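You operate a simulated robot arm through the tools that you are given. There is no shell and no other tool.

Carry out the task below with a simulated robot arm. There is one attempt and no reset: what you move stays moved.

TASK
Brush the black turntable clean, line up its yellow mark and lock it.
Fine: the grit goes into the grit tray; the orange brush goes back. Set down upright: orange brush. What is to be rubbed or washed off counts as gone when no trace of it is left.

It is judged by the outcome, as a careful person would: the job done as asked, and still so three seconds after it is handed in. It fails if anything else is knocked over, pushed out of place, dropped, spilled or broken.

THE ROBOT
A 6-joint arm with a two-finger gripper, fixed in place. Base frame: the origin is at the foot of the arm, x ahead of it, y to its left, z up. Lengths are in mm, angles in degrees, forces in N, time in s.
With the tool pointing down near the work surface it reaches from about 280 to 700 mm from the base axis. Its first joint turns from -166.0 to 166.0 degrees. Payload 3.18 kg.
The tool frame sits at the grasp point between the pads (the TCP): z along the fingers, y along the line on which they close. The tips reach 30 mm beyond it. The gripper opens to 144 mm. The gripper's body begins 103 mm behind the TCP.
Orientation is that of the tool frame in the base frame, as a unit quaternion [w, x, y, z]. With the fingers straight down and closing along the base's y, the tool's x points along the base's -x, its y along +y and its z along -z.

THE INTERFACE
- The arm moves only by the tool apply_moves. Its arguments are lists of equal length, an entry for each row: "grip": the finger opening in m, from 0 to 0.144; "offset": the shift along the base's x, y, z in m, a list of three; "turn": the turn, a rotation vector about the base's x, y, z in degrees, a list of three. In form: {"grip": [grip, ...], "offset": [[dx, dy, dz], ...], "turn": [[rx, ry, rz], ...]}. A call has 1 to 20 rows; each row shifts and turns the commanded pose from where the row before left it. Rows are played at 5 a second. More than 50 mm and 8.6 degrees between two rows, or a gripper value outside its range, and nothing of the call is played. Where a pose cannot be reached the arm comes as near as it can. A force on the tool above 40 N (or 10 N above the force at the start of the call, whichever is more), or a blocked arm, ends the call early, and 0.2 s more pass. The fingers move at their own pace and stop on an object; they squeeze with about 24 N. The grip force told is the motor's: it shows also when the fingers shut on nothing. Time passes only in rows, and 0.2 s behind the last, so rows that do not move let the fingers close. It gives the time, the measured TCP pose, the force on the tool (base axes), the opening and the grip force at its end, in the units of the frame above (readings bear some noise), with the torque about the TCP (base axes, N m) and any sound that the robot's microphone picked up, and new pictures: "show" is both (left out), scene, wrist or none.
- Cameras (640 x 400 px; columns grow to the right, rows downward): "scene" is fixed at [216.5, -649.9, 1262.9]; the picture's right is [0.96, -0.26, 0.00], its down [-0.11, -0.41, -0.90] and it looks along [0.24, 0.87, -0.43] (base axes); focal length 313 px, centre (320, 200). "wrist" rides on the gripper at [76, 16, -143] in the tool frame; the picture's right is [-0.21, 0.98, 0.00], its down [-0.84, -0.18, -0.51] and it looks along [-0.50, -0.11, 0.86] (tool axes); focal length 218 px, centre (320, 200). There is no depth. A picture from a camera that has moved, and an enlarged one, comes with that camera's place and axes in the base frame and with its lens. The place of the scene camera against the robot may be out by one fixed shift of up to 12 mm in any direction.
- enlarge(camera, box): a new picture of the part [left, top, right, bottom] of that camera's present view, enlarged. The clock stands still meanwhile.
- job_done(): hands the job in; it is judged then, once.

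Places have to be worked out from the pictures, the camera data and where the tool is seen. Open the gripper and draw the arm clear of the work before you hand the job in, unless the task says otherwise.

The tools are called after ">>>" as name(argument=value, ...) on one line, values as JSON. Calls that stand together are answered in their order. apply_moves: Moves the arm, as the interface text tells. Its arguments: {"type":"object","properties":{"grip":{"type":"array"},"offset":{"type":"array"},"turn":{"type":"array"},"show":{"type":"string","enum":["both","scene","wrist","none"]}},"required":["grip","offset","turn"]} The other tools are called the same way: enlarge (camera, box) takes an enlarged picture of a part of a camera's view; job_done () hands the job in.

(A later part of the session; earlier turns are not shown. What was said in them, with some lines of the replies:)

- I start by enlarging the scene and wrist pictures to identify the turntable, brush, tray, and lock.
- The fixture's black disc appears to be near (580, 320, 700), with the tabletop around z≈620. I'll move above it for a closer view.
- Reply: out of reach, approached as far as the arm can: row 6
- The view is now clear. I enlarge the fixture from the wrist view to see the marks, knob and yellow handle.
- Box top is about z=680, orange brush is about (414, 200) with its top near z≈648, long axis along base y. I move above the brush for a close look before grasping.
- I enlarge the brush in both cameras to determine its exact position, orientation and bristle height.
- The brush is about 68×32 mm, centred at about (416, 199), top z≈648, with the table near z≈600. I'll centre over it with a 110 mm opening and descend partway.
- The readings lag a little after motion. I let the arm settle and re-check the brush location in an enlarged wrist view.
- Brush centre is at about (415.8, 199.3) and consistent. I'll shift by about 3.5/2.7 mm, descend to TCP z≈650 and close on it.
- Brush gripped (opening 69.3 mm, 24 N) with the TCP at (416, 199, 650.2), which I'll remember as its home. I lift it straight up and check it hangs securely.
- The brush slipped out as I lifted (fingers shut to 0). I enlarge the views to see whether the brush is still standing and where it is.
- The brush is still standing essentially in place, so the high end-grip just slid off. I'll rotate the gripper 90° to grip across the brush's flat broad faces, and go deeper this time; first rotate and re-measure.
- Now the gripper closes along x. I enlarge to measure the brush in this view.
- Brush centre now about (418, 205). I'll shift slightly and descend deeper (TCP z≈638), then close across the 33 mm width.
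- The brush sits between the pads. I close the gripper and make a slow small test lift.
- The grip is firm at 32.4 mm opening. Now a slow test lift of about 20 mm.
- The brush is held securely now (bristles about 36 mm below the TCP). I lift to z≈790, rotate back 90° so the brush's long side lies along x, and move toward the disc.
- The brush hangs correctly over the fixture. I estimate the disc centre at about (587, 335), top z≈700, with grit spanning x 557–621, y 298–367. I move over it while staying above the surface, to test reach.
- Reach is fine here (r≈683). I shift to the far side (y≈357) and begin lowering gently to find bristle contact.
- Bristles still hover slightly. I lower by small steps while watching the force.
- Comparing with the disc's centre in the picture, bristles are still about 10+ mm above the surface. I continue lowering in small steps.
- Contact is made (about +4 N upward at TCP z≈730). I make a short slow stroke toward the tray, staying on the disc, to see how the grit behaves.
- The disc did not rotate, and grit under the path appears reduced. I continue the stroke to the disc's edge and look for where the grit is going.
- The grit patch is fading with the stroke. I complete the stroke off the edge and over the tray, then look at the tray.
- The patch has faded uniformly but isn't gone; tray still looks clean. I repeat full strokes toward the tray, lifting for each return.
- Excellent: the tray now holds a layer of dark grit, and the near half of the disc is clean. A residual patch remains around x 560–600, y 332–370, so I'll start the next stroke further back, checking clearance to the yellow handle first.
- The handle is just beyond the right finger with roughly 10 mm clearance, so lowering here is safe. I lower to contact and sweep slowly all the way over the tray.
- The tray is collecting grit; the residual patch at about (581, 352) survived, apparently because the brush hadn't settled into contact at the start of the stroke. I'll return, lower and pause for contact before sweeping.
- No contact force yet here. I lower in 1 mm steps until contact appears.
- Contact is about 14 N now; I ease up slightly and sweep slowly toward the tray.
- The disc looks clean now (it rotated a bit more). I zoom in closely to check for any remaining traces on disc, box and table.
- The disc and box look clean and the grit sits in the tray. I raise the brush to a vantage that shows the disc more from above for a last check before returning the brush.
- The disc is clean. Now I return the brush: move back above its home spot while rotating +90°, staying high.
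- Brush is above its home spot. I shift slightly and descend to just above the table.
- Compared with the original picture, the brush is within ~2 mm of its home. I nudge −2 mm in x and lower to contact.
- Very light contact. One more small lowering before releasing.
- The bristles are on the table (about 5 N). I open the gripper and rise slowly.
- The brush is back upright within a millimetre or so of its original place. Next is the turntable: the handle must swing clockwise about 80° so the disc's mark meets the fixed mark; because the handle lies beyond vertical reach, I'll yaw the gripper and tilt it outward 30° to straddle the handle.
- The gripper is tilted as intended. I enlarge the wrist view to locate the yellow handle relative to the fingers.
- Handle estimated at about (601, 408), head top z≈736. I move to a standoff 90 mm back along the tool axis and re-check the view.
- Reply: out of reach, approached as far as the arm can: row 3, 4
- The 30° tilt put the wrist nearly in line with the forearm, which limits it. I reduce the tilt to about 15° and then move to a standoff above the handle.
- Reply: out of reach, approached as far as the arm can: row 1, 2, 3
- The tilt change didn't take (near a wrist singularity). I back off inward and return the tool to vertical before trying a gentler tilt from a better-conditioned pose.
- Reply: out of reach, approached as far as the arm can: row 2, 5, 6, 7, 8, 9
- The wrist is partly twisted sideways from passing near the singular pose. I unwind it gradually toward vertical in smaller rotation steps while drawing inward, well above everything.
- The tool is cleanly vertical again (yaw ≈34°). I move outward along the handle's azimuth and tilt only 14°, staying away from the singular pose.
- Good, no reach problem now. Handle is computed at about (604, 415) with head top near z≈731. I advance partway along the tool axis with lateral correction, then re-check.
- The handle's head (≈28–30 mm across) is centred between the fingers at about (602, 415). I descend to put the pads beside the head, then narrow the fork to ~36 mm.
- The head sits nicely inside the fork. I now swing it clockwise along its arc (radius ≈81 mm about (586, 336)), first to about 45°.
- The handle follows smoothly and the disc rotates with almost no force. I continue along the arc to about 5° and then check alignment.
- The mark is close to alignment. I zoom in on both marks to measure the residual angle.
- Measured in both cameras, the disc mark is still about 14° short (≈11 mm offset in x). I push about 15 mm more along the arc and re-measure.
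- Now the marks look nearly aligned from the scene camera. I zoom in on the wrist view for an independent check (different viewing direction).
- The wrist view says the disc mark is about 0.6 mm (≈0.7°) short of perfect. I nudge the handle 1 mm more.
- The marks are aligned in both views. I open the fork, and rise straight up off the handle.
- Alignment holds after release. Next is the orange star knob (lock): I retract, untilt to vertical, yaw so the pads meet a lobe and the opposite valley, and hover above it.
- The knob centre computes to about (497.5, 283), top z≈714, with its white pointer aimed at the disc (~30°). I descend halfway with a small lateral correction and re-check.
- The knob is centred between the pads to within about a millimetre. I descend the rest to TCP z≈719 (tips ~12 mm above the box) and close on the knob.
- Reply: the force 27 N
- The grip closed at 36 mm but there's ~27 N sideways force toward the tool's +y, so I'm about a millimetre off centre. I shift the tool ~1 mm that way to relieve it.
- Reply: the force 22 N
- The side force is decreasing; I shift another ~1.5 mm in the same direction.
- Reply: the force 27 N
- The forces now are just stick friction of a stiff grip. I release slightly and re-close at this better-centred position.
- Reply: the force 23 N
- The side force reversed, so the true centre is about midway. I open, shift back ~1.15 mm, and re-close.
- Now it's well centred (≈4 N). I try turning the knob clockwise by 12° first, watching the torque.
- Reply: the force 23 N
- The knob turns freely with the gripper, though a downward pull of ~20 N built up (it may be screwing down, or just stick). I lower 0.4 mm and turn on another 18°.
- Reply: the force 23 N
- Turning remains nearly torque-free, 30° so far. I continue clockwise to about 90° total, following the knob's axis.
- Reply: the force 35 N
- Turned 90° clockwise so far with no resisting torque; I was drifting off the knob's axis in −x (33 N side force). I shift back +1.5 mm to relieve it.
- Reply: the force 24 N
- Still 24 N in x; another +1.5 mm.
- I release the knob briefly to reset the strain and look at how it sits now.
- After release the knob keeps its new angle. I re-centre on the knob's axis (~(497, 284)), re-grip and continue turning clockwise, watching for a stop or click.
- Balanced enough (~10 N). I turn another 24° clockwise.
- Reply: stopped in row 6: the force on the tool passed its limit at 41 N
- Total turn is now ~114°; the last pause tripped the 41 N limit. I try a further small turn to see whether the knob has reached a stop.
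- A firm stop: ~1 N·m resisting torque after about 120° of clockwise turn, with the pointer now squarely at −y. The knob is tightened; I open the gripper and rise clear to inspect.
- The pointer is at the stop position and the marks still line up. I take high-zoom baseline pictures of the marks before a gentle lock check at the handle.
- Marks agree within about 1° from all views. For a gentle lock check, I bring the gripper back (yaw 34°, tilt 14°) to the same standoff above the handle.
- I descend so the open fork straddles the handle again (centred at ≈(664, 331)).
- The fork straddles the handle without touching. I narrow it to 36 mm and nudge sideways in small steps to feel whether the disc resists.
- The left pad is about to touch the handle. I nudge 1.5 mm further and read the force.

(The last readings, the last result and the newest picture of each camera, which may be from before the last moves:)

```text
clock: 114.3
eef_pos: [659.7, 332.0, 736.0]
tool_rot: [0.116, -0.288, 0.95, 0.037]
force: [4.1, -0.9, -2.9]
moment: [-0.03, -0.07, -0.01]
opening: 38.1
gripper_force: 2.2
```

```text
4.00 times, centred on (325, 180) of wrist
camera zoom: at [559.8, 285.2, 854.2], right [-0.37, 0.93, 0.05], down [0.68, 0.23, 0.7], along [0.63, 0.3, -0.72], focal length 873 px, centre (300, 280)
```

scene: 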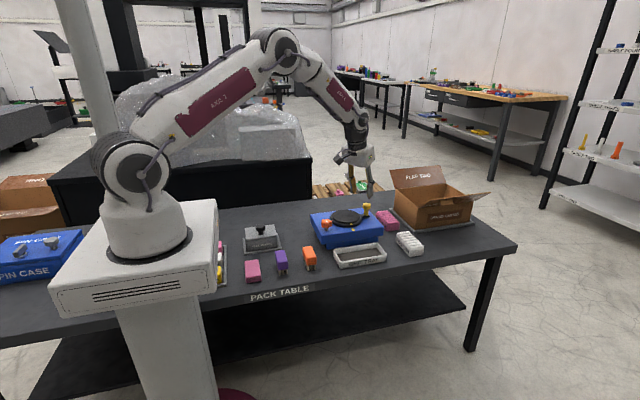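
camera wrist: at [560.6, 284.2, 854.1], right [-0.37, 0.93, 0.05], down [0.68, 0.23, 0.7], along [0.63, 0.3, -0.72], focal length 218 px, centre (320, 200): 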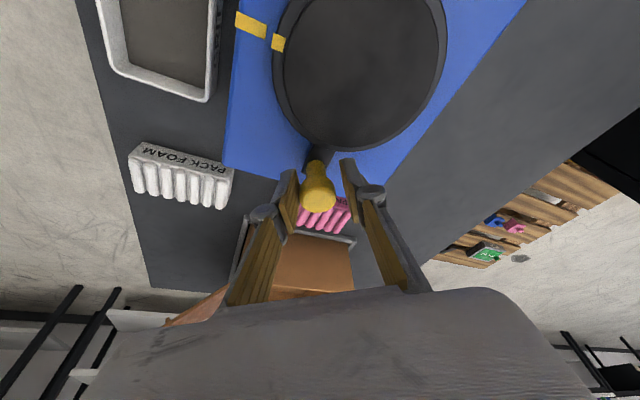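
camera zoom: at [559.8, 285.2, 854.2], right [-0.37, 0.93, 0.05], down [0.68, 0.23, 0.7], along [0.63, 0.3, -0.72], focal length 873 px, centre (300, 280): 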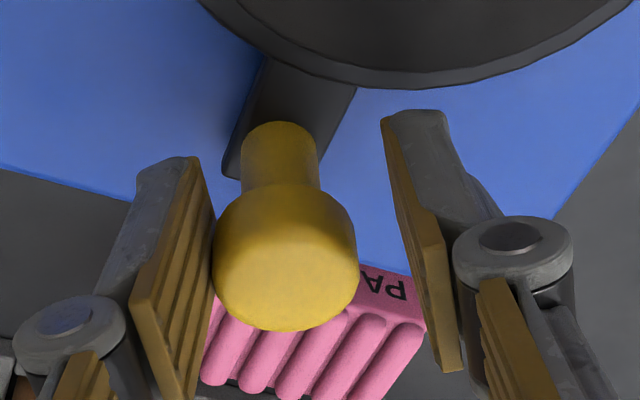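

The handle now resists (the finger was pushed back 2 mm, ~4 N) and the marks did not move, whereas before it turned freely — the table is locked. I back off, open the fork and retreat.

>>> apply_moves(grip=[0.036, 0.045, 0.06, 0.06, 0.06, 0.06, 0.06, 0.06, 0.06, 0.06, 0.06, 0.06], offset=[[0.0018, -0.0027, 0], [0, 0, 0], [0, 0, 0], [0, 0, 0], [0, 0, 0.012], [0, 0, 0.015], [-0.002, -0.001, 0.018], [-0.01, -0.005, 0.018], [-0.02, -0.008, 0.012], [-0.03, -0.01, 0], [-0.03, -0.01, 0], [0, 0, 0]], turn=[[0, 0, 0], [0, 0, 0], [0, 0, 0], [0, 0, 0], [0, 0, 0], [0, 0, 0], [0, 0, 0], [0, 0, 0], [0, 0, 0], [0, 0, 0], [0, 0, 0], [0, 0, 0]], show="none")

>>> apply_moves(grip=[0.06, 0.06, 0.06, 0.08, 0.1, 0.1, 0.1, 0.1, 0.1, 0.1], offset=[[-0.02, -0.005, 0], [-0.01, 0, 0], [-0.01, 0, 0], [-0.03, -0.02, 0.02], [-0.03, -0.03, 0.025], [-0.03, -0.03, 0.025], [-0.02, -0.03, 0.025], [0, 0, 0.02], [0, 0, 0], [0, 0, 0]], turn=[[-2.61, 3.87, 0], [-2.61, 3.87, 0], [-2.61, 3.87, 0], [0, 0, -7], [0, 0, -7], [0, 0, -7], [0, 0, -7], [0, 0, -6], [0, 0, 0], [0, 0, 0]])

>>> enlarge(camera="scene", box=[230, 180, 430, 300])

>>> enlarge(camera="scene", box=[305, 190, 385, 250])

```text
clock: 116.9
eef_pos: [568.5, 296.8, 810.1]
tool_rot: [0.117, -0.288, 0.95, 0.036]
force: [0.5, 0.8, -0.3]
moment: [-0.02, -0.01, 0.02]
opening: 59.8
gripper_force: 0.0
```

```text
clock: 119.1
eef_pos: [419.9, 179.2, 926.5]
tool_rot: [0.0, 0.003, 1.0, 0.001]
force: [0.0, 1.0, -0.1]
moment: [-0.01, -0.01, -0.03]
opening: 99.9
gripper_force: 0.1
camera wrist: at [343.2, 194.8, 1068.7], right [0.21, 0.98, 0.0], down [0.84, -0.19, 0.51], along [0.5, -0.11, -0.86], focal length 218 px, centre (320, 200)
```

scene: 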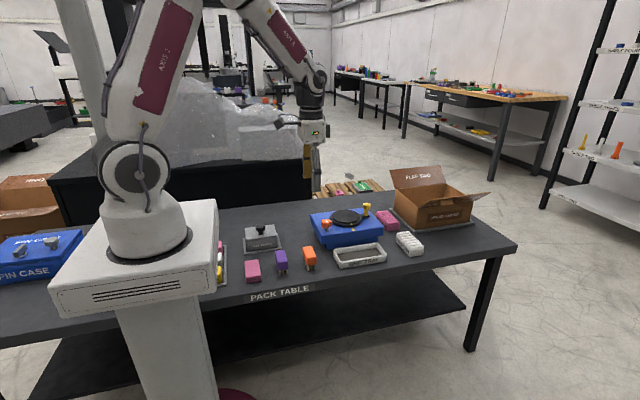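
wrist: 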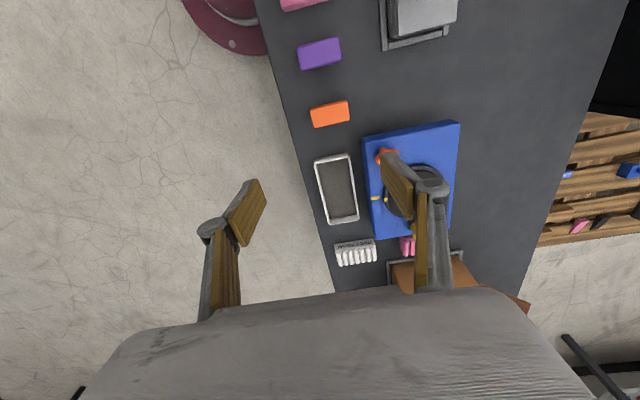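

```text
3.20 times, centred on (330, 240) of scene
camera zoom: at [216.5, -649.9, 1262.9], right [0.96, -0.26, 0.0], down [-0.11, -0.41, -0.9], along [0.24, 0.87, -0.43], focal length 1003 px, centre (288, 72)
```

zoom: 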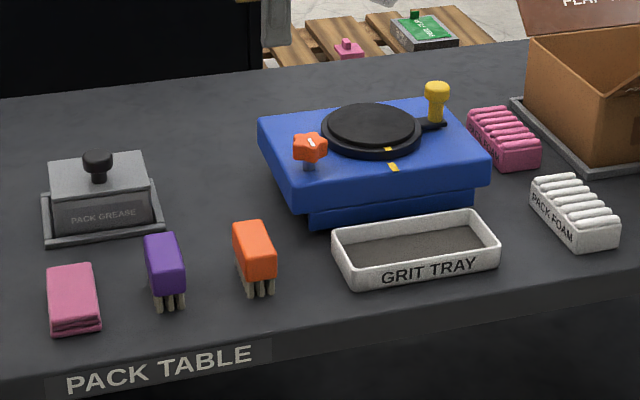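

```text
6.67 times, centred on (345, 220) of scene
camera zoom: at [216.5, -649.9, 1262.9], right [0.96, -0.26, 0.0], down [-0.11, -0.41, -0.9], along [0.24, 0.87, -0.43], focal length 2090 px, centre (153, 67)
```

zoom: 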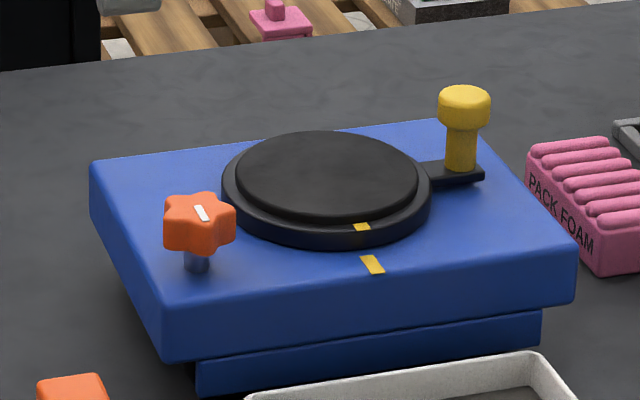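

Everything looks right: disc clean, marks in line, knob at its stop, brush upright at its spot, grit in the tray, arm clear and gripper open. One last close look at the disc surface before handing in.

>>> enlarge(camera="scene", box=[328, 203, 368, 228])

>>> enlarge(camera="wrist", box=[300, 90, 480, 250])

```text
16.00 times, centred on (348, 216) of scene
camera zoom: at [216.5, -649.9, 1262.9], right [0.96, -0.26, 0.0], down [-0.11, -0.41, -0.9], along [0.24, 0.87, -0.43], focal length 5015 px, centre (-128, -48)
```

zoom: 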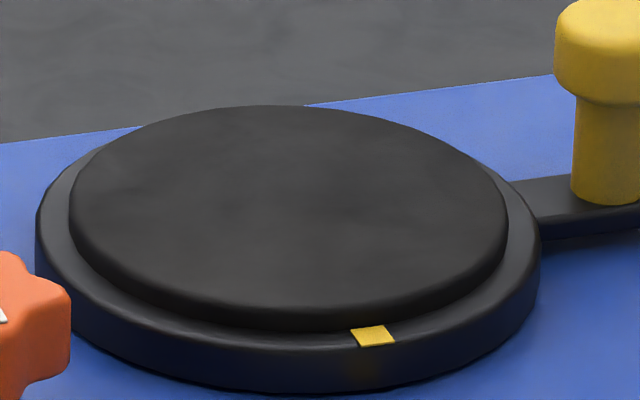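

```text
2.50 times, centred on (390, 170) of wrist
camera zoom: at [343.2, 194.8, 1068.7], right [0.21, 0.98, 0.0], down [0.84, -0.19, 0.51], along [0.5, -0.11, -0.86], focal length 546 px, centre (145, 275)
```

zoom: 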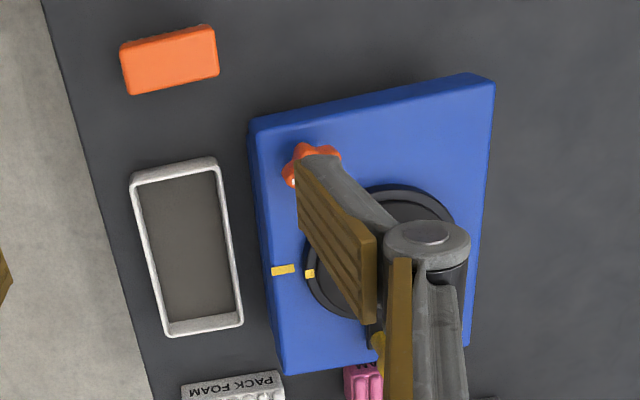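

The disc has no trace of grit and the two yellow marks are in line; all other objects are where they were. I hand in the job.

>>> job_done()

```text
The job is handed in.
```

The black turntable is brushed clean, its yellow mark is lined up with the mark on the base, and the table is locked. I've handed the job in.

- **Grit:** The last close-ups show no trace on the disc. The swept grit is in the grit tray, and I saw none on the base or the table.
- **Alignment:** The two yellow marks agree to within about 1° in both camera views.
- **Lock:** I turned the orange star knob clockwise about 120° until it hit a firm stop. A gentle push on the yellow handle afterwards met resistance and the marks didn't move; before locking it had turned freely. No click was picked up, so the stop and the push are the evidence that it is locked.
- **Brush:** The orange brush is back upright, within a few millimetres of where it started. It slipped from my first grip but stayed standing on the table, so I picked it up again across its longer sides.

Everything else looked undisturbed in the final pictures. The arm is clear of the work and the gripper is open.
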